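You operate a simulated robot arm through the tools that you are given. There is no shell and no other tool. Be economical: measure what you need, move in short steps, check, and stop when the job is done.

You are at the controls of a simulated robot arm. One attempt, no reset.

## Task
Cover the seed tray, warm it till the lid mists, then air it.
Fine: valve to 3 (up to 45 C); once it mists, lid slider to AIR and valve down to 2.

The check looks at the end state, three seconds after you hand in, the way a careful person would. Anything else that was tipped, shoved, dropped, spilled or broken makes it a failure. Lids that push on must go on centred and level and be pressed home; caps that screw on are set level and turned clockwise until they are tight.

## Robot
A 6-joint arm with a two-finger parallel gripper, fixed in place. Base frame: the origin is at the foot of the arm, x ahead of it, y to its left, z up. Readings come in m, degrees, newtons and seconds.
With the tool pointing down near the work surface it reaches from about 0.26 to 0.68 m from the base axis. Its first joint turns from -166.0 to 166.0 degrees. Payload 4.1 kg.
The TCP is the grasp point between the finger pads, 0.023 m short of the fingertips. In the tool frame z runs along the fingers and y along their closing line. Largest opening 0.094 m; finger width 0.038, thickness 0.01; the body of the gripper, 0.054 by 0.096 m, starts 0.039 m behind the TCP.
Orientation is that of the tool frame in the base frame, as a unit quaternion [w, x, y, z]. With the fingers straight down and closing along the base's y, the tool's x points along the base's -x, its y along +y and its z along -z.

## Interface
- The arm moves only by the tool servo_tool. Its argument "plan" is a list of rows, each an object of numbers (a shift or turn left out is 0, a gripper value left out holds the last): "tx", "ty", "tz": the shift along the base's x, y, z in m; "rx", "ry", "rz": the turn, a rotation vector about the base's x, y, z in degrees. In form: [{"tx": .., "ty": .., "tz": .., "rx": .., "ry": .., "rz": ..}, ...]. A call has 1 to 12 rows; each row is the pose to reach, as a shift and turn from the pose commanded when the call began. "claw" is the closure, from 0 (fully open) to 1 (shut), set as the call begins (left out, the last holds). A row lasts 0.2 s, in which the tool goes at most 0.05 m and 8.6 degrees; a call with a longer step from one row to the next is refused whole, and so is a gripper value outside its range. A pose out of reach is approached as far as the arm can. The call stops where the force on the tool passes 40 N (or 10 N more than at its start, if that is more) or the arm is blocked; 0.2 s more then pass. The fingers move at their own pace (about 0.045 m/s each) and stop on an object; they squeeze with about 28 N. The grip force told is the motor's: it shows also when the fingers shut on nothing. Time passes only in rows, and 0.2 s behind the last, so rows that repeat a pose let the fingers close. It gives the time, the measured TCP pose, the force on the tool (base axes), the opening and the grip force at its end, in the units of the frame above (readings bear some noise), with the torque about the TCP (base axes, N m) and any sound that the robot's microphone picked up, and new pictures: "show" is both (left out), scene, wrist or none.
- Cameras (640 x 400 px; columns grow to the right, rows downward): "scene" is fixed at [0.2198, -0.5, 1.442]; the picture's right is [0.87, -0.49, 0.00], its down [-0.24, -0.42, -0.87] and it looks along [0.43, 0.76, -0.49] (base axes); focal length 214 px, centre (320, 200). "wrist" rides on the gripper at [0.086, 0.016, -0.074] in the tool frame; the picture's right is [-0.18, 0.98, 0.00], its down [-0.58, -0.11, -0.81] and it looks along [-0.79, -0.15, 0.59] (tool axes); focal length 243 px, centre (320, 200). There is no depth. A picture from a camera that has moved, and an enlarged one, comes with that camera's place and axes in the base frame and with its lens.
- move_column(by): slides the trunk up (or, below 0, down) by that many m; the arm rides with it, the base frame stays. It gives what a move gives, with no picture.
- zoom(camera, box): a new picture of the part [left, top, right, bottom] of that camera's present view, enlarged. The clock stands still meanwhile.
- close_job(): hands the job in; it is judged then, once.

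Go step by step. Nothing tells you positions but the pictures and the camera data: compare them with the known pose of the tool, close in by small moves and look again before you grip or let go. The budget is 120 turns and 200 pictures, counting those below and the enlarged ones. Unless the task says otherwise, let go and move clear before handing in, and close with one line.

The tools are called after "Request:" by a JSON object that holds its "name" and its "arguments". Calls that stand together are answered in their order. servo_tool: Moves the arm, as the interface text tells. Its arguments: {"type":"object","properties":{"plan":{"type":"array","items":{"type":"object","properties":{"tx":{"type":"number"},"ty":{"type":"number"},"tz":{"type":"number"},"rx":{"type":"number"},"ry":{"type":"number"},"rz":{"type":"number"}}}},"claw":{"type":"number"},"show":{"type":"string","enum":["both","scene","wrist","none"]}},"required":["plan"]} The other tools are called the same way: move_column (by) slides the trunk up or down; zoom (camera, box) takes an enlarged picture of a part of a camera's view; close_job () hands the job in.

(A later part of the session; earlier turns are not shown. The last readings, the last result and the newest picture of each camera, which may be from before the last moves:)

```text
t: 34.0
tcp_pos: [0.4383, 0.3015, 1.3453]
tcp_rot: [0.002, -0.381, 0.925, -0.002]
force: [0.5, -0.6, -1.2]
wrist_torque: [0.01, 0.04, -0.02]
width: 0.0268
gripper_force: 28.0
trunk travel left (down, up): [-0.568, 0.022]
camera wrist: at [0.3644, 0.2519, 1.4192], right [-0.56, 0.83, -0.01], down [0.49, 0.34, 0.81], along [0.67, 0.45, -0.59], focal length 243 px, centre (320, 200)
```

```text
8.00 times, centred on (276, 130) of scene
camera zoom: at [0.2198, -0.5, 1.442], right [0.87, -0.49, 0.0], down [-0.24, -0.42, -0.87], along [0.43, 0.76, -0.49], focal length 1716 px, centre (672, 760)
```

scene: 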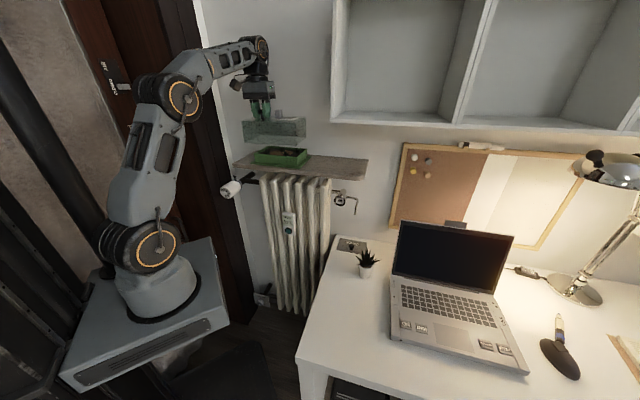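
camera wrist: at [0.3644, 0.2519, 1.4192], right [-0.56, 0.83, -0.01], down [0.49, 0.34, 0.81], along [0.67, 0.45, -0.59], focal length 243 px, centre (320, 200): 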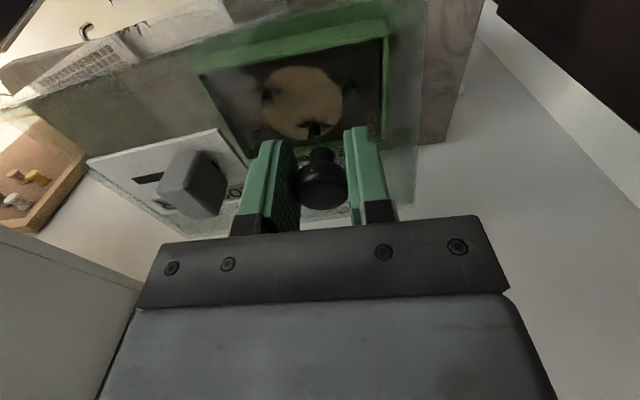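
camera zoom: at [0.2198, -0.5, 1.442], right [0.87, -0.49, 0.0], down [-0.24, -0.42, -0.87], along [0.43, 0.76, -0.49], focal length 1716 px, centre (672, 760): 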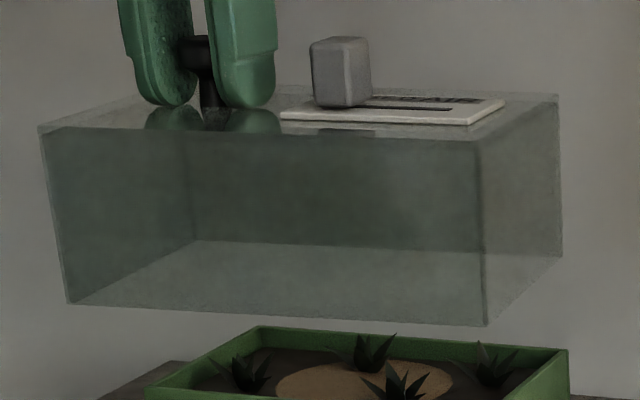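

The lid is level but has yawed to about -40.5° in the grip, while the tray is at about -44.5°. I rotate -4°, move over the tray centre and lower to just above the rim.

Request:
{"name": "servo_tool", "arguments": {"plan": [{"tx": 0.008, "ty": 0.0125, "rz": -1}, {"tx": 0.016, "ty": 0.025, "rz": -2}, {"tx": 0.024, "ty": 0.0375, "rz": -3}, {"tx": 0.0327, "ty": 0.05, "rz": -4}, {"tx": 0.0327, "ty": 0.05, "rz": -4, "tz": -0.02}, {"tx": 0.0327, "ty": 0.05, "rz": -4, "tz": -0.04}]}}

Request:
{"name": "zoom", "arguments": {"camera": "scene", "box": [236, 120, 332, 180]}}

Request:
{"name": "zoom", "arguments": {"camera": "wrist", "box": [60, 0, 480, 250]}}

```text
t: 35.4
tcp_pos: [0.4732, 0.3514, 1.3053]
tcp_rot: [0.001, -0.348, 0.937, -0.002]
force: [-0.1, 0.2, -0.6]
wrist_torque: [0.04, 0.04, 0.04]
width: 0.0265
gripper_force: 28.5
out of reach, approached as far as the arm can: row 4
trunk travel left (down, up): [-0.568, 0.022]
camera wrist: at [0.3944, 0.3066, 1.3799], right [-0.5, 0.86, 0.0], down [0.51, 0.3, 0.81], along [0.7, 0.4, -0.59], focal length 243 px, centre (320, 200)
```

scene: 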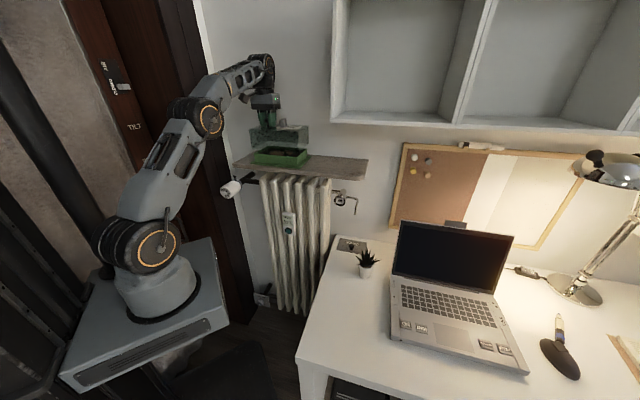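
wrist: 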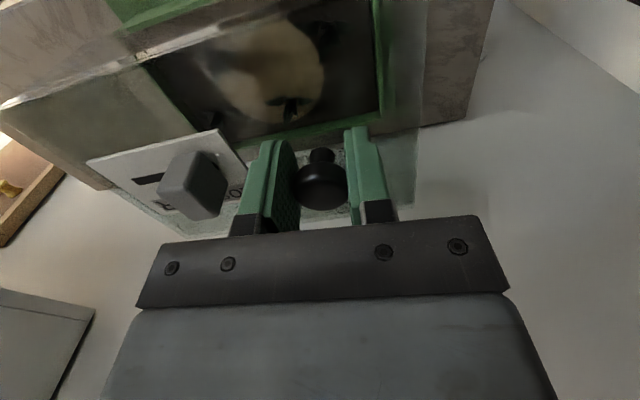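

```text
6.67 times, centred on (284, 150) of scene
camera zoom: at [0.2198, -0.5, 1.442], right [0.87, -0.49, 0.0], down [-0.24, -0.42, -0.87], along [0.43, 0.76, -0.49], focal length 1430 px, centre (560, 533)
```

zoom: 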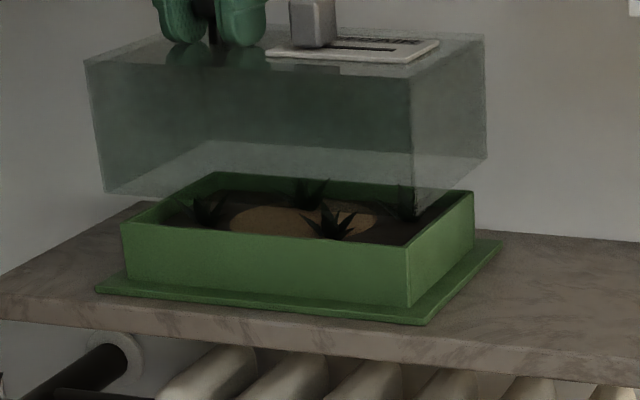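

```text
1.52 times, centred on (270, 125) of wrist
camera zoom: at [0.3944, 0.3066, 1.3799], right [-0.5, 0.86, 0.0], down [0.51, 0.3, 0.81], along [0.7, 0.4, -0.59], focal length 370 px, centre (396, 314)
```

zoom: 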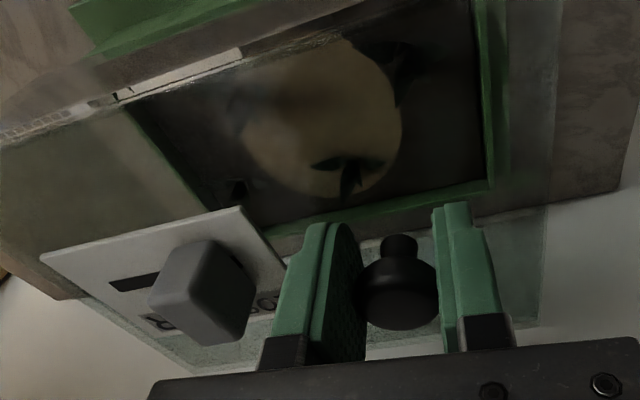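

Yaw now matches and the lid is within a few mm of centred. I'll nudge it and lower to just above the rim for a finer check.

Request:
{"name": "servo_tool", "arguments": {"plan": [{"tx": -0.002, "ty": -0.001, "tz": -0.005}, {"tx": -0.002, "ty": -0.001, "tz": -0.011}], "show": "none"}}

Request:
{"name": "zoom", "arguments": {"camera": "scene", "box": [242, 132, 314, 177]}}

Request:
{"name": "zoom", "arguments": {"camera": "wrist", "box": [320, 60, 480, 240]}}

```text
t: 36.0
tcp_pos: [0.4693, 0.3504, 1.2949]
tcp_rot: [0.003, -0.348, 0.937, -0.002]
force: [0.5, 0.1, -0.9]
wrist_torque: [0.03, 0.04, 0.02]
width: 0.0266
gripper_force: 28.0
trunk travel left (down, up): [-0.568, 0.022]
```

```text
8.89 times, centred on (278, 154) of scene
camera zoom: at [0.2198, -0.5, 1.442], right [0.87, -0.49, 0.0], down [-0.24, -0.42, -0.87], along [0.43, 0.76, -0.49], focal length 1906 px, centre (693, 604)
```

zoom: 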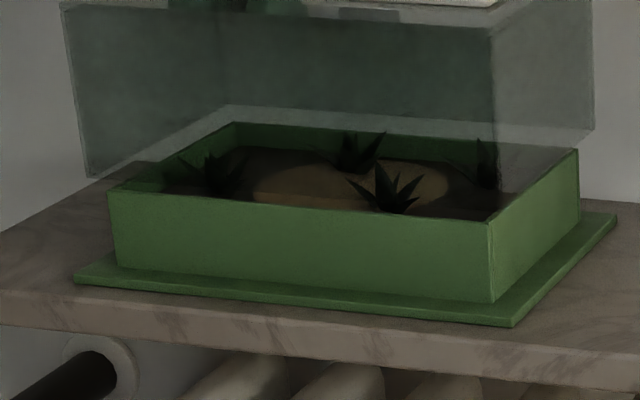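

```text
2.22 times, centred on (400, 150) of wrist
camera zoom: at [0.3927, 0.3053, 1.3686], right [-0.5, 0.86, 0.0], down [0.51, 0.3, 0.81], along [0.7, 0.4, -0.59], focal length 539 px, centre (142, 311)
```

zoom: 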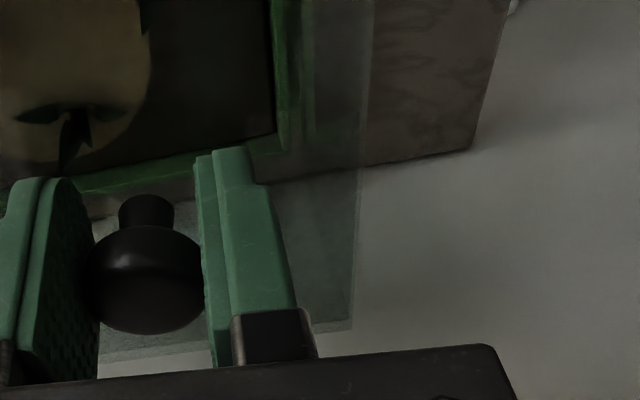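

The lid is centred within about 2 mm, with around 1.5–2° of residual yaw. I correct the yaw and lower it over the rim.

Request:
{"name": "servo_tool", "arguments": {"plan": [{"tx": 0.001, "ty": 0.001, "rz": -1.6}, {"tx": 0.001, "ty": 0.001, "rz": -1.6, "tz": -0.005}, {"tx": 0.001, "ty": 0.001, "rz": -1.6, "tz": -0.01}, {"tx": 0.001, "ty": 0.001, "rz": -1.6, "tz": -0.014}], "show": "none"}}

Request:
{"name": "zoom", "arguments": {"camera": "scene", "box": [242, 132, 314, 177]}}

```text
t: 37.0
tcp_pos: [0.4712, 0.3516, 1.2804]
tcp_rot: [0.002, -0.335, 0.942, -0.002]
force: [0.1, 0.0, -1.1]
wrist_torque: [0.03, 0.06, 0.01]
width: 0.0266
gripper_force: 28.1
trunk travel left (down, up): [-0.568, 0.022]
```

```text
8.89 times, centred on (278, 154) of scene
camera zoom: at [0.2198, -0.5, 1.442], right [0.87, -0.49, 0.0], down [-0.24, -0.42, -0.87], along [0.43, 0.76, -0.49], focal length 1906 px, centre (693, 604)
```

zoom: 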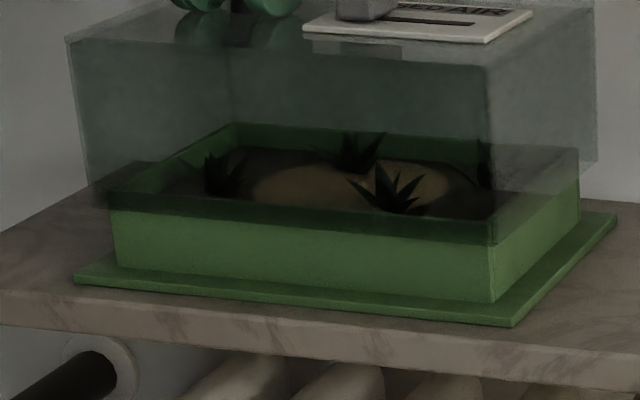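

The lid bottom is now below the rim with no contact force. I continue down.

Request:
{"name": "servo_tool", "arguments": {"plan": [{"tz": -0.005}, {"tz": -0.01}, {"tz": -0.015}, {"tz": -0.019}], "show": "none"}}

Request:
{"name": "zoom", "arguments": {"camera": "scene", "box": [242, 132, 314, 177]}}

```text
t: 38.0
tcp_pos: [0.4697, 0.3503, 1.2623]
tcp_rot: [0.003, -0.335, 0.942, -0.002]
force: [-0.4, 0.0, -1.3]
wrist_torque: [0.04, 0.02, -0.01]
width: 0.0267
gripper_force: 28.4
trunk travel left (down, up): [-0.568, 0.022]
```

```text
8.89 times, centred on (278, 154) of scene
camera zoom: at [0.2198, -0.5, 1.442], right [0.87, -0.49, 0.0], down [-0.24, -0.42, -0.87], along [0.43, 0.76, -0.49], focal length 1906 px, centre (693, 604)
```

zoom: 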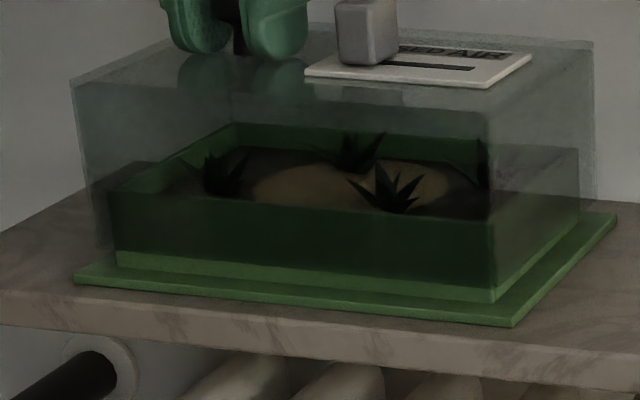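

It is well engaged around the walls, with about 8 mm to go. I lower it until it seats.

Request:
{"name": "servo_tool", "arguments": {"plan": [{"tz": -0.003}, {"tz": -0.006}, {"tz": -0.008}, {"tz": -0.009}, {"tz": -0.01}, {"tz": -0.011}, {"tz": -0.012}], "show": "none"}}

Request:
{"name": "zoom", "arguments": {"camera": "scene", "box": [242, 132, 314, 177]}}

```text
t: 39.6
tcp_pos: [0.4704, 0.3503, 1.2538]
tcp_rot: [0.005, -0.336, 0.942, -0.001]
force: [5.4, 3.5, 26.3]
wrist_torque: [-0.46, 0.83, 0.09]
width: 0.0268
gripper_force: 28.1
trunk travel left (down, up): [-0.568, 0.022]
```

```text
8.89 times, centred on (278, 154) of scene
camera zoom: at [0.2198, -0.5, 1.442], right [0.87, -0.49, 0.0], down [-0.24, -0.42, -0.87], along [0.43, 0.76, -0.49], focal length 1906 px, centre (693, 604)
```

zoom: 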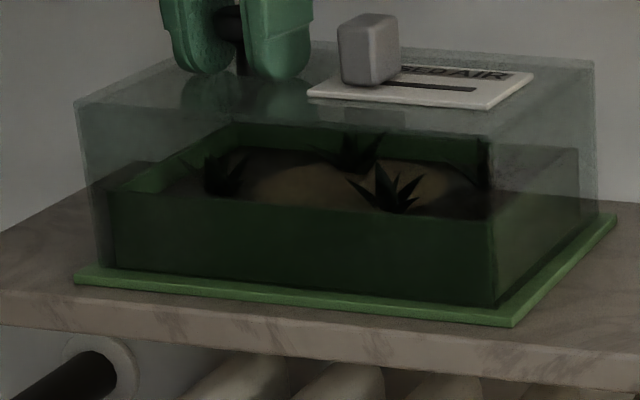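

The lid is seated on the flange. I unload, open the fingers and back off upward.

Request:
{"name": "servo_tool", "arguments": {"plan": [{"tz": 0.003}, {"tz": 0.003}], "show": "none"}}

Request:
{"name": "servo_tool", "arguments": {"plan": [{}, {}, {}, {}], "claw": 0.4, "show": "none"}}

Request:
{"name": "servo_tool", "arguments": {"plan": [{"tz": 0.01}, {"tz": 0.03}, {"tz": 0.05}, {"tz": 0.06}]}}

Request:
{"name": "zoom", "arguments": {"camera": "scene", "box": [234, 122, 330, 182]}}

```text
t: 40.2
tcp_pos: [0.4712, 0.3515, 1.2534]
tcp_rot: [0.002, -0.335, 0.942, -0.002]
force: [2.1, 0.8, 9.6]
wrist_torque: [0.59, -0.44, -0.06]
width: 0.0266
gripper_force: 27.5
trunk travel left (down, up): [-0.568, 0.022]
```

```text
t: 41.2
tcp_pos: [0.4698, 0.3507, 1.2535]
tcp_rot: [0.002, -0.335, 0.942, -0.002]
force: [0.2, -2.1, 5.2]
wrist_torque: [0.01, 0.12, 0.06]
width: 0.0555
gripper_force: 0.0
trunk travel left (down, up): [-0.568, 0.022]
```

```text
t: 42.2
tcp_pos: [0.4705, 0.3509, 1.3132]
tcp_rot: [0.002, -0.336, 0.942, -0.003]
force: [0.6, -1.2, 0.0]
wrist_torque: [0.04, 0.01, 0.0]
width: 0.0565
gripper_force: 0.0
trunk travel left (down, up): [-0.568, 0.022]
camera wrist: at [0.3923, 0.3078, 1.3878], right [-0.48, 0.88, -0.01], down [0.52, 0.29, 0.81], along [0.71, 0.38, -0.59], focal length 243 px, centre (320, 200)
```

scene: 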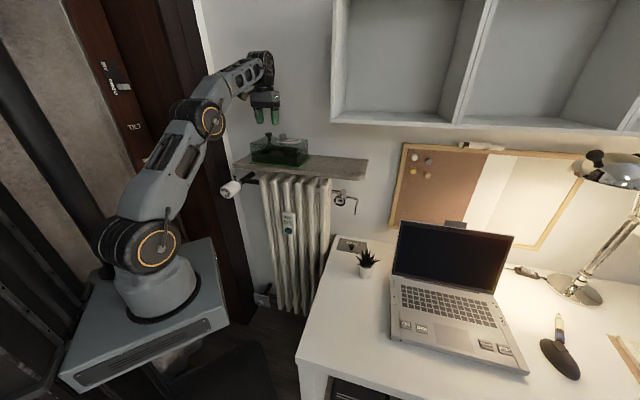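
wrist: 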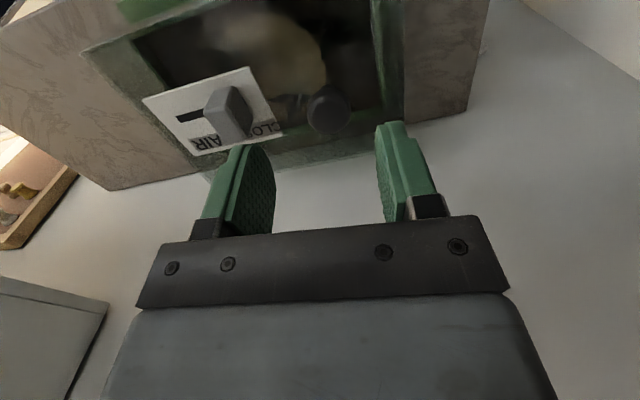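

```text
6.67 times, centred on (282, 152) of scene
camera zoom: at [0.2198, -0.5, 1.442], right [0.87, -0.49, 0.0], down [-0.24, -0.42, -0.87], along [0.43, 0.76, -0.49], focal length 1430 px, centre (573, 520)
```

zoom: 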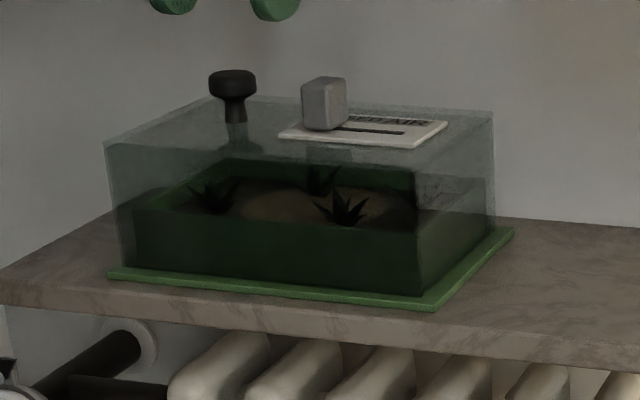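

The lid is on, centred and level. Next is the valve: its cap's face is at about (0.268, 0.393, 1.031) and its axis runs horizontally toward the wall along (0.7, 0.7, 0). I retreat, lower the trunk and pitch the tool horizontal.

Request:
{"name": "servo_tool", "arguments": {"plan": [{"tx": -0.03, "ty": -0.025, "rz": 1}, {"tx": -0.06, "ty": -0.05, "rz": 2}, {"tx": -0.09, "ty": -0.075, "rz": 3}, {"tx": -0.12, "ty": -0.1, "rz": 4}, {"tx": -0.15, "ty": -0.125, "rz": 5}, {"tx": -0.18, "ty": -0.15, "rz": 5.8}, {"tx": -0.2, "ty": -0.17, "rz": 5.8}], "claw": 0, "show": "none"}}

Request:
{"name": "move_column", "arguments": {"by": -0.25}}

Request:
{"name": "servo_tool", "arguments": {"plan": [{"rx": 5.8, "ry": -5.8, "tx": -0.003, "ty": 0.01}, {"rx": 11.6, "ry": -11.6, "tx": -0.006, "ty": 0.02}, {"rx": 17.4, "ry": -17.4, "tx": -0.01, "ty": 0.03}, {"rx": 23.2, "ry": -23.2, "tx": -0.015, "ty": 0.045}, {"rx": 29, "ry": -29, "tx": -0.02, "ty": 0.06}, {"rx": 34.8, "ry": -34.8, "tx": -0.025, "ty": 0.075}]}}

```text
t: 43.8
tcp_pos: [0.2704, 0.1799, 1.3137]
tcp_rot: [0.002, -0.383, 0.924, -0.002]
force: [-0.1, -1.0, 0.9]
wrist_torque: [-0.02, -0.03, -0.01]
width: 0.0941
gripper_force: 0.0
trunk travel left (down, up): [-0.568, 0.022]
```

```text
t: 46.4
tcp_pos: [0.2702, 0.179, 1.0642]
tcp_rot: [0.003, -0.382, 0.924, -0.002]
force: [-0.4, -0.6, 0.2]
wrist_torque: [0.03, 0.03, 0.0]
width: 0.0941
gripper_force: 0.1
trunk travel left (down, up): [-0.318, 0.272]
```

```text
t: 47.8
tcp_pos: [0.245, 0.2547, 1.0615]
tcp_rot: [0.387, -0.347, 0.839, 0.159]
force: [0.8, 0.0, -0.2]
wrist_torque: [-0.02, -0.03, 0.01]
width: 0.0941
gripper_force: 0.1
trunk travel left (down, up): [-0.318, 0.272]
camera wrist: at [0.1531, 0.1868, 1.0449], right [-0.61, 0.78, 0.14], down [-0.09, -0.24, 0.97], along [0.79, 0.57, 0.22], focal length 243 px, centre (320, 200)
```

scene: 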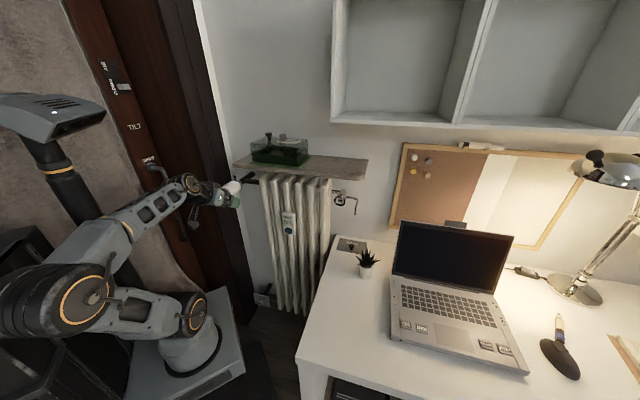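
wrist: 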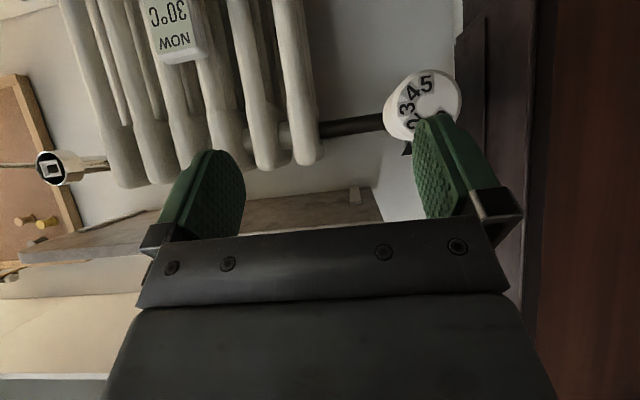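

Request:
{"name": "servo_tool", "arguments": {"plan": [{"tx": -0.005, "ty": 0.02, "tz": -0.006, "rx": 5.77, "ry": -5.77}, {"tx": -0.01, "ty": 0.04, "tz": -0.012, "rx": 11.54, "ry": -11.54}, {"tx": -0.015, "ty": 0.06, "tz": -0.018, "rx": 17.3, "ry": -17.3}, {"tx": -0.02, "ty": 0.08, "tz": -0.025, "rx": 23.1, "ry": -23.1}, {"tx": -0.02, "ty": 0.092, "tz": -0.032, "rx": 28.8, "ry": -28.8}]}}

Request:
{"name": "zoom", "arguments": {"camera": "wrist", "box": [200, 60, 460, 240]}}

```text
t: 49.0
tcp_pos: [0.2253, 0.3476, 1.0312]
tcp_rot: [0.654, -0.268, 0.654, 0.269]
force: [-0.8, 0.5, -0.1]
wrist_torque: [-0.01, 0.0, -0.03]
width: 0.094
gripper_force: 0.1
trunk travel left (down, up): [-0.318, 0.272]
camera wrist: at [0.1594, 0.3061, 0.9449], right [-0.69, 0.7, 0.19], down [-0.5, -0.65, 0.58], along [0.52, 0.31, 0.79], focal length 243 px, centre (320, 200)
```

scene: 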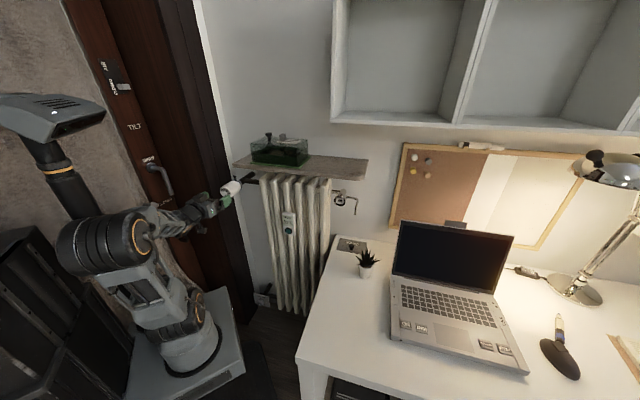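
wrist: 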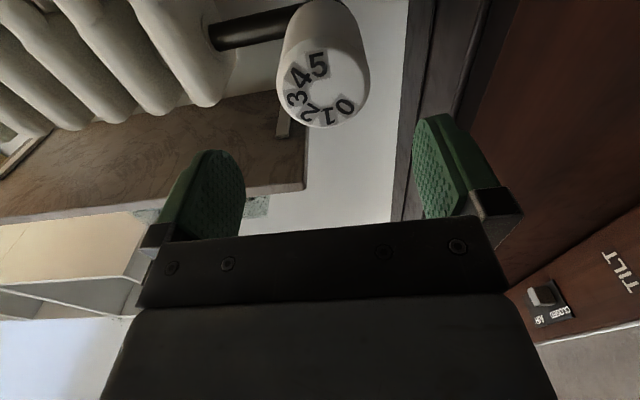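

```text
2.22 times, centred on (330, 150) of wrist
camera zoom: at [0.1594, 0.3061, 0.9449], right [-0.69, 0.7, 0.19], down [-0.5, -0.65, 0.58], along [0.52, 0.31, 0.79], focal length 539 px, centre (298, 311)
```

zoom: 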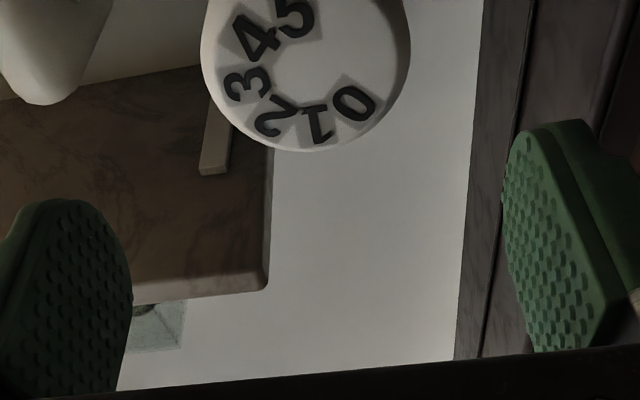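

Clear view: "1" is at the pointer side now, and CCW raises the number. I line up with the cap's axis and check before sliding over it.

Request:
{"name": "servo_tool", "arguments": {"plan": [{"tx": 0.009, "ty": 0.0125, "tz": -0.005}, {"tx": 0.0177, "ty": 0.0247, "tz": -0.01}]}}

Request:
{"name": "zoom", "arguments": {"camera": "scene", "box": [180, 160, 276, 220]}}

```text
t: 49.6
tcp_pos: [0.2422, 0.3729, 1.0207]
tcp_rot: [0.654, -0.267, 0.654, 0.269]
force: [0.8, -0.9, 0.3]
wrist_torque: [0.04, -0.01, 0.0]
width: 0.0939
gripper_force: 0.3
trunk travel left (down, up): [-0.318, 0.272]
camera wrist: at [0.1771, 0.3303, 0.9338], right [-0.69, 0.7, 0.19], down [-0.5, -0.65, 0.58], along [0.53, 0.31, 0.79], focal length 243 px, centre (320, 200)
```

scene: 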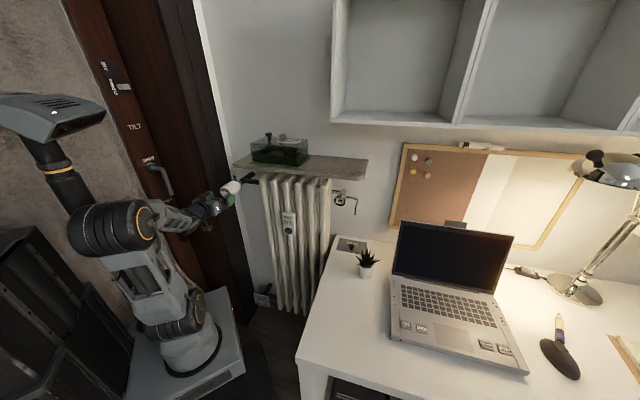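
wrist: 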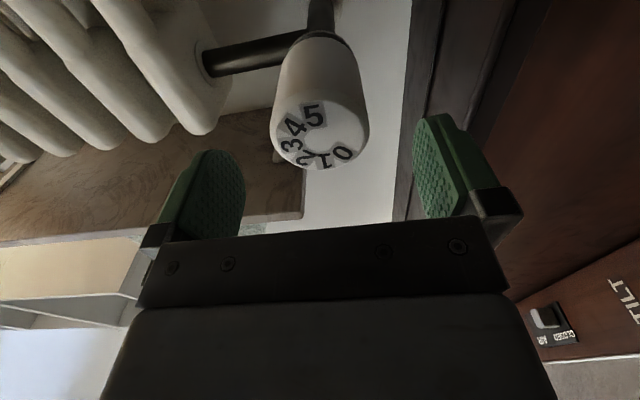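

```text
6.67 times, centred on (228, 190) of scene
camera zoom: at [0.2198, -0.5, 1.442], right [0.87, -0.49, 0.0], down [-0.24, -0.42, -0.87], along [0.43, 0.76, -0.49], focal length 1430 px, centre (933, 267)
```

zoom: 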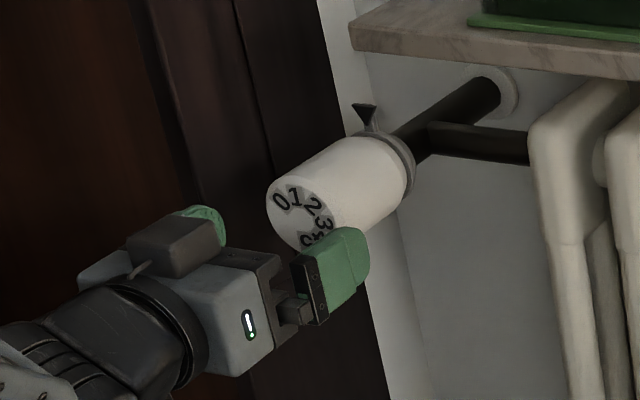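

Aligned; advancing so the pads straddle the front part of the cap.

Request:
{"name": "servo_tool", "arguments": {"plan": [{"tx": 0.012, "ty": 0.012, "tz": 0.001}, {"tx": 0.024, "ty": 0.024, "tz": 0.002}, {"tx": 0.036, "ty": 0.036, "tz": 0.002}, {"tx": 0.045, "ty": 0.045, "tz": 0.002}]}}

Request:
{"name": "zoom", "arguments": {"camera": "scene", "box": [190, 160, 270, 210]}}

Request:
{"name": "zoom", "arguments": {"camera": "wrist", "box": [180, 60, 460, 235]}}

```text
t: 50.6
tcp_pos: [0.2863, 0.4153, 1.0236]
tcp_rot: [0.654, -0.268, 0.654, 0.27]
force: [-0.4, 0.4, 0.0]
wrist_torque: [0.05, 0.02, -0.02]
width: 0.0939
gripper_force: 0.2
trunk travel left (down, up): [-0.318, 0.272]
camera wrist: at [0.2215, 0.375, 0.9355], right [-0.69, 0.7, 0.18], down [-0.5, -0.65, 0.58], along [0.53, 0.31, 0.79], focal length 243 px, centre (320, 200)
```

scene: 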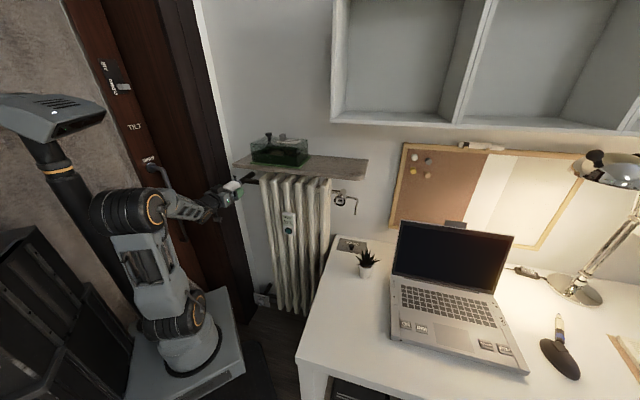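
wrist: 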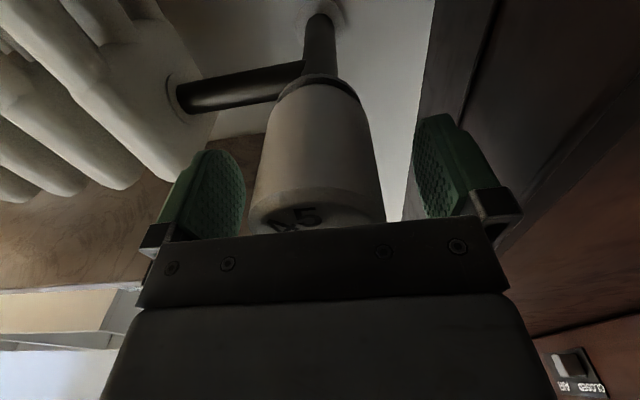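

```text
8.00 times, centred on (230, 185) of scene
camera zoom: at [0.2198, -0.5, 1.442], right [0.87, -0.49, 0.0], down [-0.24, -0.42, -0.87], along [0.43, 0.76, -0.49], focal length 1716 px, centre (1040, 320)
```

zoom: 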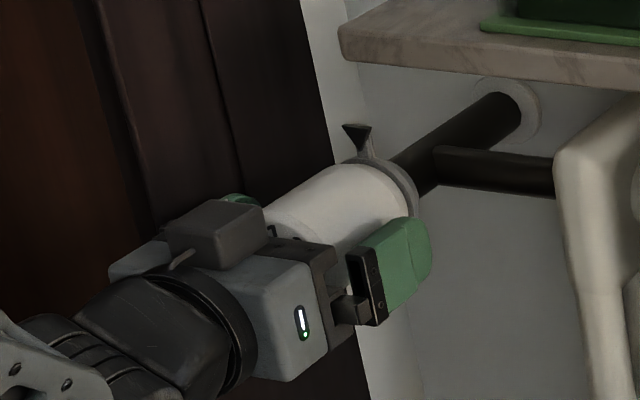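

```text
2.29 times, centred on (320, 148) of wrist
camera zoom: at [0.2215, 0.375, 0.9355], right [-0.69, 0.7, 0.18], down [-0.5, -0.65, 0.58], along [0.53, 0.31, 0.79], focal length 555 px, centre (320, 320)
```

zoom: 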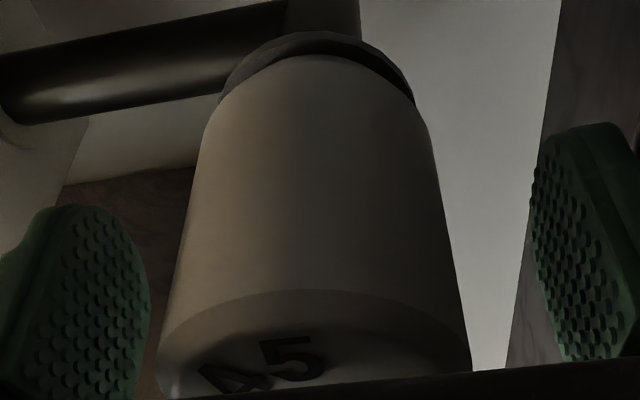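

The measured face numbers show 45° spacing with 1 exactly at the top pointer. So 3 needs 90° CCW as seen from the front. Closing on the cap and turning halfway first.

Request:
{"name": "servo_tool", "arguments": {"plan": [{}, {}, {}, {}, {}, {}], "claw": 1, "show": "none"}}

Request:
{"name": "servo_tool", "arguments": {"plan": [{"rx": -3, "ry": -3}, {"rx": -6, "ry": -6}, {"rx": -10.6, "ry": -10.6}, {"rx": -15.9, "ry": -15.9}, {"rx": -21.2, "ry": -21.2}, {"rx": -26.5, "ry": -26.5}, {"rx": -31.8, "ry": -31.8}]}}

```text
t: 52.0
tcp_pos: [0.2882, 0.4169, 1.0221]
tcp_rot: [0.654, -0.267, 0.654, 0.269]
force: [8.0, -7.3, 0.1]
wrist_torque: [0.15, -0.1, 1.19]
width: 0.0578
gripper_force: 44.8
trunk travel left (down, up): [-0.318, 0.272]
```

```text
t: 53.6
tcp_pos: [0.2901, 0.4137, 1.0234]
tcp_rot: [0.708, -0.498, 0.501, -0.001]
force: [5.2, -20.4, -7.4]
wrist_torque: [-1.16, 1.2, 0.28]
width: 0.058
gripper_force: 45.8
trunk travel left (down, up): [-0.318, 0.272]
camera wrist: at [0.2703, 0.3261, 0.95], right [-0.58, 0.59, -0.56], down [-0.81, -0.33, 0.49], along [0.1, 0.74, 0.67], focal length 243 px, centre (320, 200)
```

scene: 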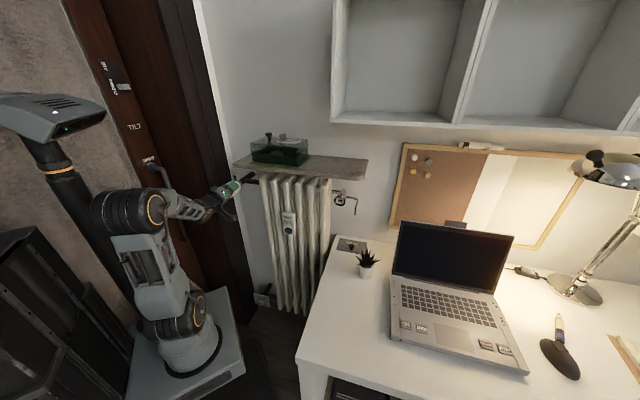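
wrist: 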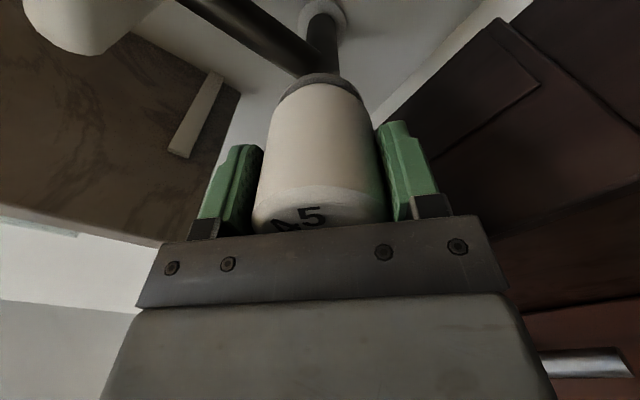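

The cap is turning with the gripper (45° done). I continue the second 45°, easing a small side load.

Request:
{"name": "servo_tool", "arguments": {"plan": [{"tx": 0.001, "ty": -0.001, "rx": -5.3, "ry": -5.3}, {"tx": 0.0015, "ty": -0.0015, "rx": -10.6, "ry": -10.6}, {"tx": 0.0015, "ty": -0.0015, "rx": -15.9, "ry": -15.9}, {"tx": 0.0015, "ty": -0.0015, "rx": -21.2, "ry": -21.2}, {"tx": 0.0015, "ty": -0.0015, "rx": -26.5, "ry": -26.5}, {"tx": 0.0015, "ty": -0.0015, "rx": -31.8, "ry": -31.8}, {"tx": 0.0015, "ty": -0.0015, "rx": -31.8, "ry": -31.8}]}}

Request:
{"name": "zoom", "arguments": {"camera": "wrist", "box": [200, 60, 440, 240]}}

Request:
{"name": "zoom", "arguments": {"camera": "scene", "box": [196, 160, 276, 210]}}

```text
t: 55.2
tcp_pos: [0.2893, 0.4141, 1.0247]
tcp_rot: [0.656, -0.651, 0.27, -0.271]
force: [3.2, -9.8, 9.2]
wrist_torque: [-1.54, 1.58, 0.96]
width: 0.0583
gripper_force: 44.5
trunk travel left (down, up): [-0.318, 0.272]
camera wrist: at [0.2973, 0.2996, 1.0076], right [-0.13, 0.14, -0.98], down [-0.98, -0.16, 0.1], along [-0.14, 0.98, 0.15], focal length 243 px, centre (320, 200)
```

scene: 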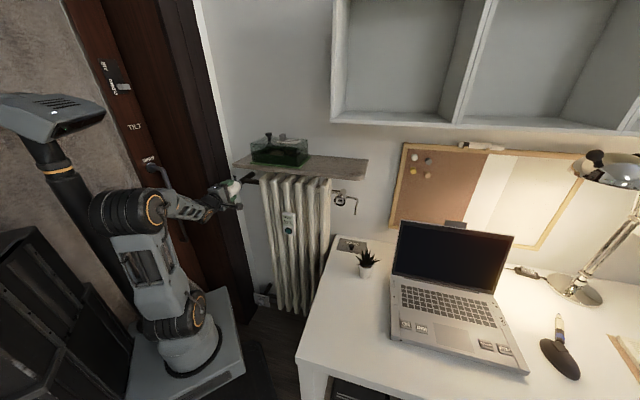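
wrist: 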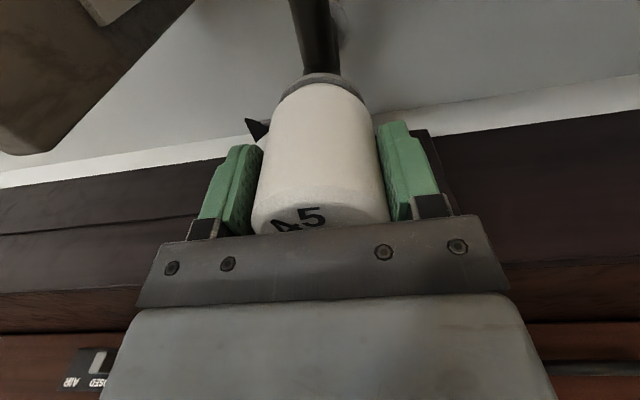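

```text
2.22 times, centred on (320, 150) of wrist
camera zoom: at [0.2973, 0.2996, 1.0076], right [-0.13, 0.14, -0.98], down [-0.98, -0.16, 0.1], along [-0.14, 0.98, 0.15], focal length 539 px, centre (320, 311)
```

zoom: 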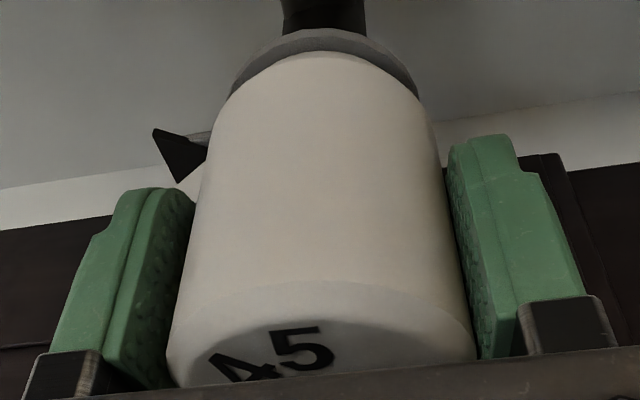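

```text
8.00 times, centred on (236, 185) of scene
camera zoom: at [0.2198, -0.5, 1.442], right [0.87, -0.49, 0.0], down [-0.24, -0.42, -0.87], along [0.43, 0.76, -0.49], focal length 1716 px, centre (992, 320)
```

zoom: 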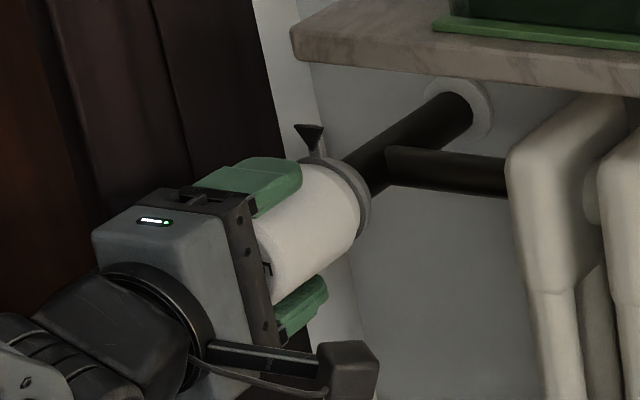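

About 90° turned. I release, back off along the axis and read the dial.

Request:
{"name": "servo_tool", "arguments": {"plan": [{}, {}, {}, {}, {}], "claw": 0, "show": "none"}}

Request:
{"name": "servo_tool", "arguments": {"plan": [{"tx": -0.012, "ty": -0.012}, {"tx": -0.03, "ty": -0.03}, {"tx": -0.05, "ty": -0.05}, {"tx": -0.06, "ty": -0.06}]}}

Request:
{"name": "zoom", "arguments": {"camera": "scene", "box": [196, 160, 276, 210]}}

Request:
{"name": "zoom", "arguments": {"camera": "wrist", "box": [200, 0, 440, 150]}}

```text
t: 56.4
tcp_pos: [0.2891, 0.4148, 1.0241]
tcp_rot: [0.655, -0.652, 0.269, -0.271]
force: [-0.8, -0.3, 0.0]
wrist_torque: [0.02, 0.0, 0.0]
width: 0.0942
gripper_force: 0.0
trunk travel left (down, up): [-0.318, 0.272]
```

```text
t: 57.4
tcp_pos: [0.2303, 0.3524, 1.0234]
tcp_rot: [0.655, -0.651, 0.271, -0.272]
force: [-0.7, -0.1, 0.5]
wrist_torque: [0.02, 0.0, 0.02]
width: 0.0941
gripper_force: 0.0
trunk travel left (down, up): [-0.318, 0.272]
camera wrist: at [0.2383, 0.2385, 1.0064], right [-0.13, 0.14, -0.98], down [-0.98, -0.16, 0.11], along [-0.14, 0.98, 0.15], focal length 243 px, centre (320, 200)
```

scene: 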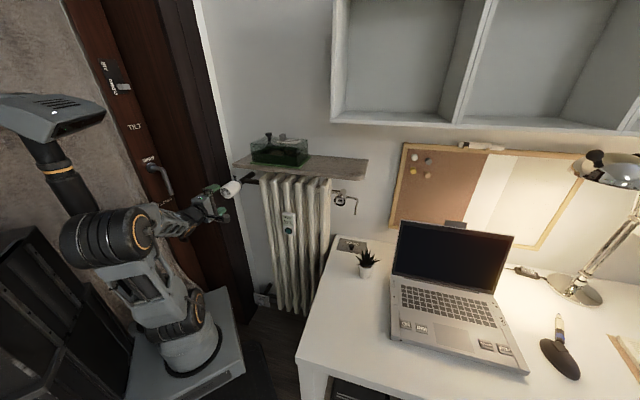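
wrist: 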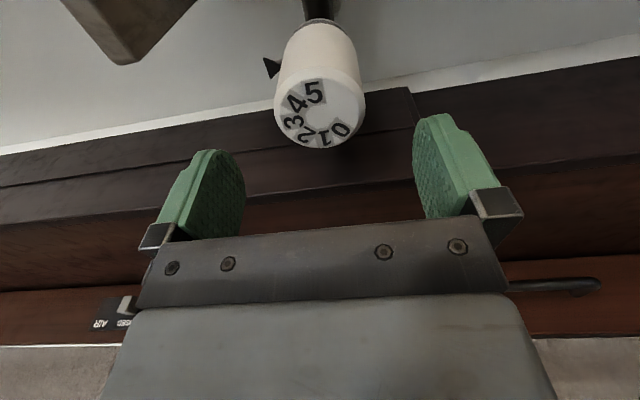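

```text
8.00 times, centred on (236, 185) of scene
camera zoom: at [0.2198, -0.5, 1.442], right [0.87, -0.49, 0.0], down [-0.24, -0.42, -0.87], along [0.43, 0.76, -0.49], focal length 1716 px, centre (992, 320)
```

zoom: 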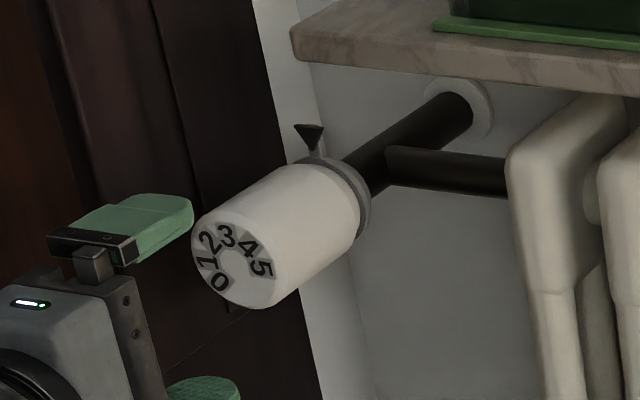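

```text
2.67 times, centred on (320, 75) of wrist
camera zoom: at [0.2383, 0.2385, 1.0064], right [-0.13, 0.14, -0.98], down [-0.98, -0.16, 0.11], along [-0.14, 0.98, 0.15], focal length 647 px, centre (320, 533)
```

zoom: 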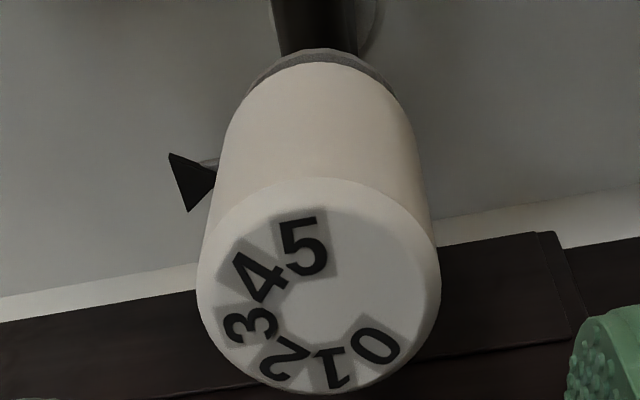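

3 is now at the pointer within about 1°. I wait and watch the thermometer and the lid.

Request:
{"name": "servo_tool", "arguments": {"plan": [{}, {}, {}, {}, {}, {}, {}, {}, {}, {}, {}, {}], "show": "none"}}

Request:
{"name": "servo_tool", "arguments": {"plan": [{}, {}, {}, {}, {}, {}, {}, {}, {}, {}, {}, {}], "show": "none"}}

Request:
{"name": "zoom", "arguments": {"camera": "scene", "box": [230, 120, 342, 240]}}

```text
t: 60.0
tcp_pos: [0.2313, 0.3527, 1.0234]
tcp_rot: [0.655, -0.652, 0.27, -0.27]
force: [0.0, -0.2, 0.2]
wrist_torque: [0.03, -0.02, 0.02]
width: 0.0937
gripper_force: 0.0
trunk travel left (down, up): [-0.318, 0.272]
```

```text
t: 62.6
tcp_pos: [0.2307, 0.3527, 1.0235]
tcp_rot: [0.655, -0.652, 0.27, -0.27]
force: [-0.6, -0.5, 0.3]
wrist_torque: [-0.01, 0.01, 0.0]
width: 0.0942
gripper_force: 0.0
trunk travel left (down, up): [-0.318, 0.272]
```

```text
3.33 times, centred on (286, 180) of scene
camera zoom: at [0.2198, -0.5, 1.442], right [0.87, -0.49, 0.0], down [-0.24, -0.42, -0.87], along [0.43, 0.76, -0.49], focal length 715 px, centre (433, 267)
```

zoom: 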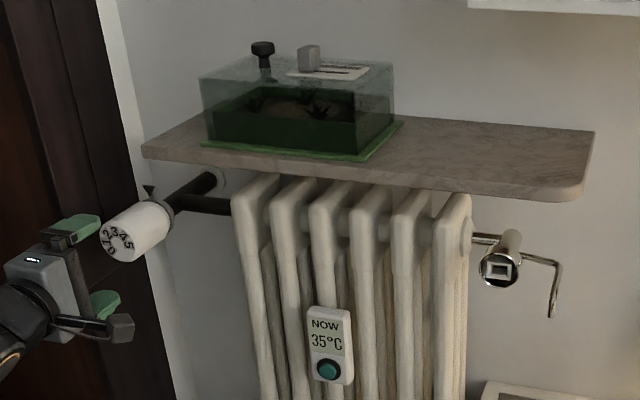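

The temperature is at 35 °C and rising, and the lid is still clear. Waiting more.

Request:
{"name": "servo_tool", "arguments": {"plan": [{}, {}, {}, {}, {}, {}, {}, {}, {}, {}, {}, {}], "show": "none"}}

Request:
{"name": "servo_tool", "arguments": {"plan": [{}, {}, {}, {}, {}, {}, {}, {}, {}, {}, {}, {}], "show": "none"}}

Request:
{"name": "zoom", "arguments": {"camera": "scene", "box": [230, 120, 342, 240]}}

```text
t: 65.2
tcp_pos: [0.2311, 0.3526, 1.0234]
tcp_rot: [0.655, -0.652, 0.269, -0.271]
force: [-0.2, -0.5, 0.2]
wrist_torque: [-0.01, -0.02, 0.01]
width: 0.0945
gripper_force: 0.1
trunk travel left (down, up): [-0.318, 0.272]
```

```text
t: 67.8
tcp_pos: [0.2309, 0.3539, 1.0236]
tcp_rot: [0.655, -0.651, 0.27, -0.271]
force: [-1.0, 0.0, 0.1]
wrist_torque: [-0.02, 0.01, 0.0]
width: 0.0938
gripper_force: 0.1
trunk travel left (down, up): [-0.318, 0.272]
```

```text
3.33 times, centred on (286, 180) of scene
camera zoom: at [0.2198, -0.5, 1.442], right [0.87, -0.49, 0.0], down [-0.24, -0.42, -0.87], along [0.43, 0.76, -0.49], focal length 715 px, centre (433, 267)
```

zoom: 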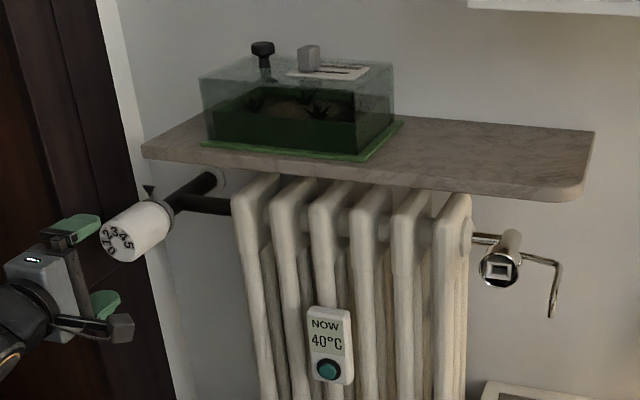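

It reads 40 °C. Waiting another few seconds.

Request:
{"name": "servo_tool", "arguments": {"plan": [{}, {}, {}, {}, {}, {}, {}, {}, {}, {}, {}, {}], "show": "none"}}

Request:
{"name": "servo_tool", "arguments": {"plan": [{}, {}, {}, {}, {}, {}, {}, {}, {}, {}, {}, {}], "show": "none"}}

Request:
{"name": "zoom", "arguments": {"camera": "scene", "box": [230, 120, 342, 240]}}

```text
t: 70.4
tcp_pos: [0.2301, 0.3537, 1.0238]
tcp_rot: [0.656, -0.651, 0.27, -0.271]
force: [-0.1, 0.2, 0.2]
wrist_torque: [-0.01, 0.0, -0.02]
width: 0.0941
gripper_force: 0.0
trunk travel left (down, up): [-0.318, 0.272]
```

```text
t: 73.0
tcp_pos: [0.2311, 0.3537, 1.0236]
tcp_rot: [0.656, -0.652, 0.27, -0.269]
force: [-0.1, 0.1, 0.1]
wrist_torque: [0.0, -0.03, -0.02]
width: 0.0939
gripper_force: 0.0
trunk travel left (down, up): [-0.318, 0.272]
```

```text
3.33 times, centred on (286, 180) of scene
camera zoom: at [0.2198, -0.5, 1.442], right [0.87, -0.49, 0.0], down [-0.24, -0.42, -0.87], along [0.43, 0.76, -0.49], focal length 715 px, centre (433, 267)
```

zoom: 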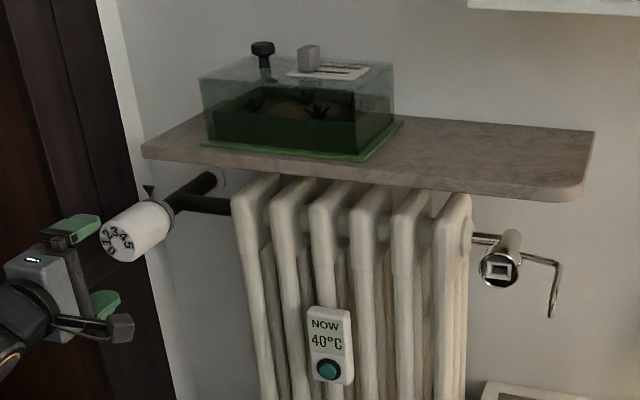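

Request:
{"name": "servo_tool", "arguments": {"plan": [{}, {}, {}, {}, {}, {}, {}, {}, {}, {}, {}, {}], "show": "none"}}

Request:
{"name": "servo_tool", "arguments": {"plan": [{}, {}, {}, {}, {}, {}, {}, {}, {}, {}, {}, {}], "show": "none"}}

Request:
{"name": "zoom", "arguments": {"camera": "scene", "box": [230, 120, 342, 240]}}

```text
t: 75.6
tcp_pos: [0.2311, 0.353, 1.024]
tcp_rot: [0.655, -0.652, 0.27, -0.27]
force: [0.2, -0.5, -0.8]
wrist_torque: [0.0, 0.0, -0.01]
width: 0.0941
gripper_force: 0.2
trunk travel left (down, up): [-0.318, 0.272]
```

```text
t: 78.2
tcp_pos: [0.2311, 0.3523, 1.0227]
tcp_rot: [0.655, -0.652, 0.27, -0.271]
force: [0.5, 0.9, -0.1]
wrist_torque: [-0.02, 0.0, -0.03]
width: 0.0939
gripper_force: 0.0
trunk travel left (down, up): [-0.318, 0.272]
```

```text
3.33 times, centred on (286, 180) of scene
camera zoom: at [0.2198, -0.5, 1.442], right [0.87, -0.49, 0.0], down [-0.24, -0.42, -0.87], along [0.43, 0.76, -0.49], focal length 715 px, centre (433, 267)
```

zoom: 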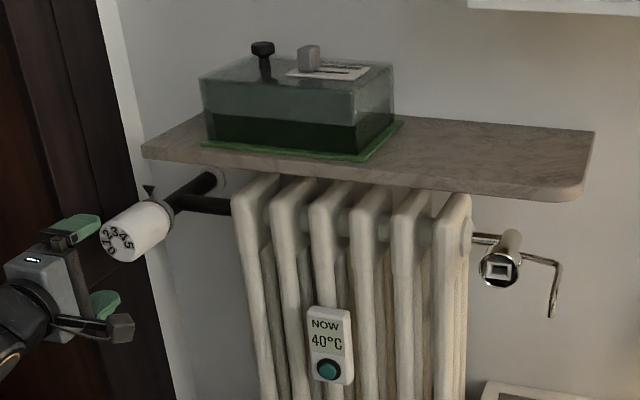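

The plants are hidden now, so the lid seems to be misting. I zoom in to confirm.

Request:
{"name": "zoom", "arguments": {"camera": "scene", "box": [234, 122, 330, 182]}}

```text
6.67 times, centred on (282, 152) of scene
camera zoom: at [0.2198, -0.5, 1.442], right [0.87, -0.49, 0.0], down [-0.24, -0.42, -0.87], along [0.43, 0.76, -0.49], focal length 1430 px, centre (573, 520)
```

zoom: 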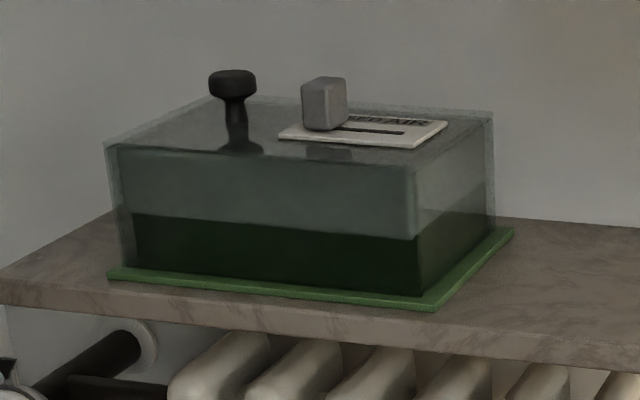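

The lid is misted and the radiator reads 40 °C. As I'm at the valve, I turn it down first: slide back on, grip and turn 45° clockwise.

Request:
{"name": "servo_tool", "arguments": {"plan": [{"tx": 0.015, "ty": 0.015}, {"tx": 0.03, "ty": 0.03}, {"tx": 0.045, "ty": 0.045}, {"tx": 0.059, "ty": 0.061}], "show": "none"}}

Request:
{"name": "servo_tool", "arguments": {"plan": [{}, {}, {}, {}, {}, {}], "claw": 1, "show": "none"}}

Request:
{"name": "servo_tool", "arguments": {"plan": [{"rx": 3, "ry": 3}, {"rx": 6, "ry": 6}, {"rx": 10.6, "ry": 10.6}, {"rx": 15.9, "ry": 15.9}, {"rx": 21.2, "ry": 21.2}, {"rx": 26.5, "ry": 26.5}, {"rx": 31.8, "ry": 31.8}, {"rx": 31.8, "ry": 31.8}], "show": "wrist"}}

```text
t: 79.2
tcp_pos: [0.2896, 0.4144, 1.0224]
tcp_rot: [0.655, -0.651, 0.27, -0.271]
force: [-0.4, 0.5, -0.6]
wrist_torque: [-0.01, 0.0, 0.0]
width: 0.0939
gripper_force: 0.0
trunk travel left (down, up): [-0.318, 0.272]
```

```text
t: 80.6
tcp_pos: [0.2888, 0.4155, 1.0244]
tcp_rot: [0.657, -0.65, 0.27, -0.27]
force: [5.5, 8.7, 27.9]
wrist_torque: [-1.85, 1.84, -0.23]
width: 0.0582
gripper_force: 44.3
trunk travel left (down, up): [-0.318, 0.272]
```

```text
t: 82.4
tcp_pos: [0.289, 0.4158, 1.0252]
tcp_rot: [0.709, -0.497, 0.5, 0.002]
force: [10.6, 3.7, 26.1]
wrist_torque: [-0.82, 0.87, 1.39]
width: 0.0578
gripper_force: 45.2
trunk travel left (down, up): [-0.318, 0.272]
camera wrist: at [0.27, 0.3279, 0.9508], right [-0.58, 0.59, -0.56], down [-0.81, -0.34, 0.48], along [0.1, 0.73, 0.67], focal length 243 px, centre (320, 200)
```

wrist: 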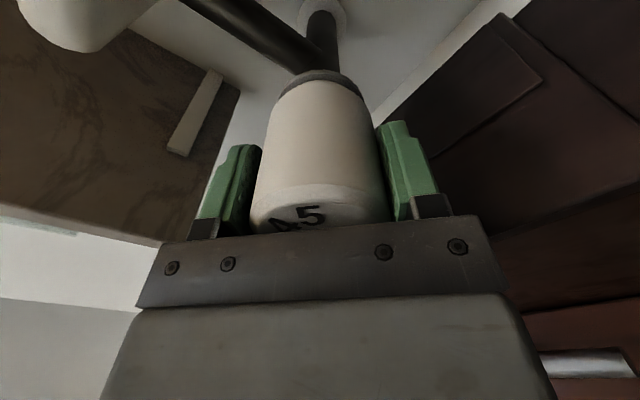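

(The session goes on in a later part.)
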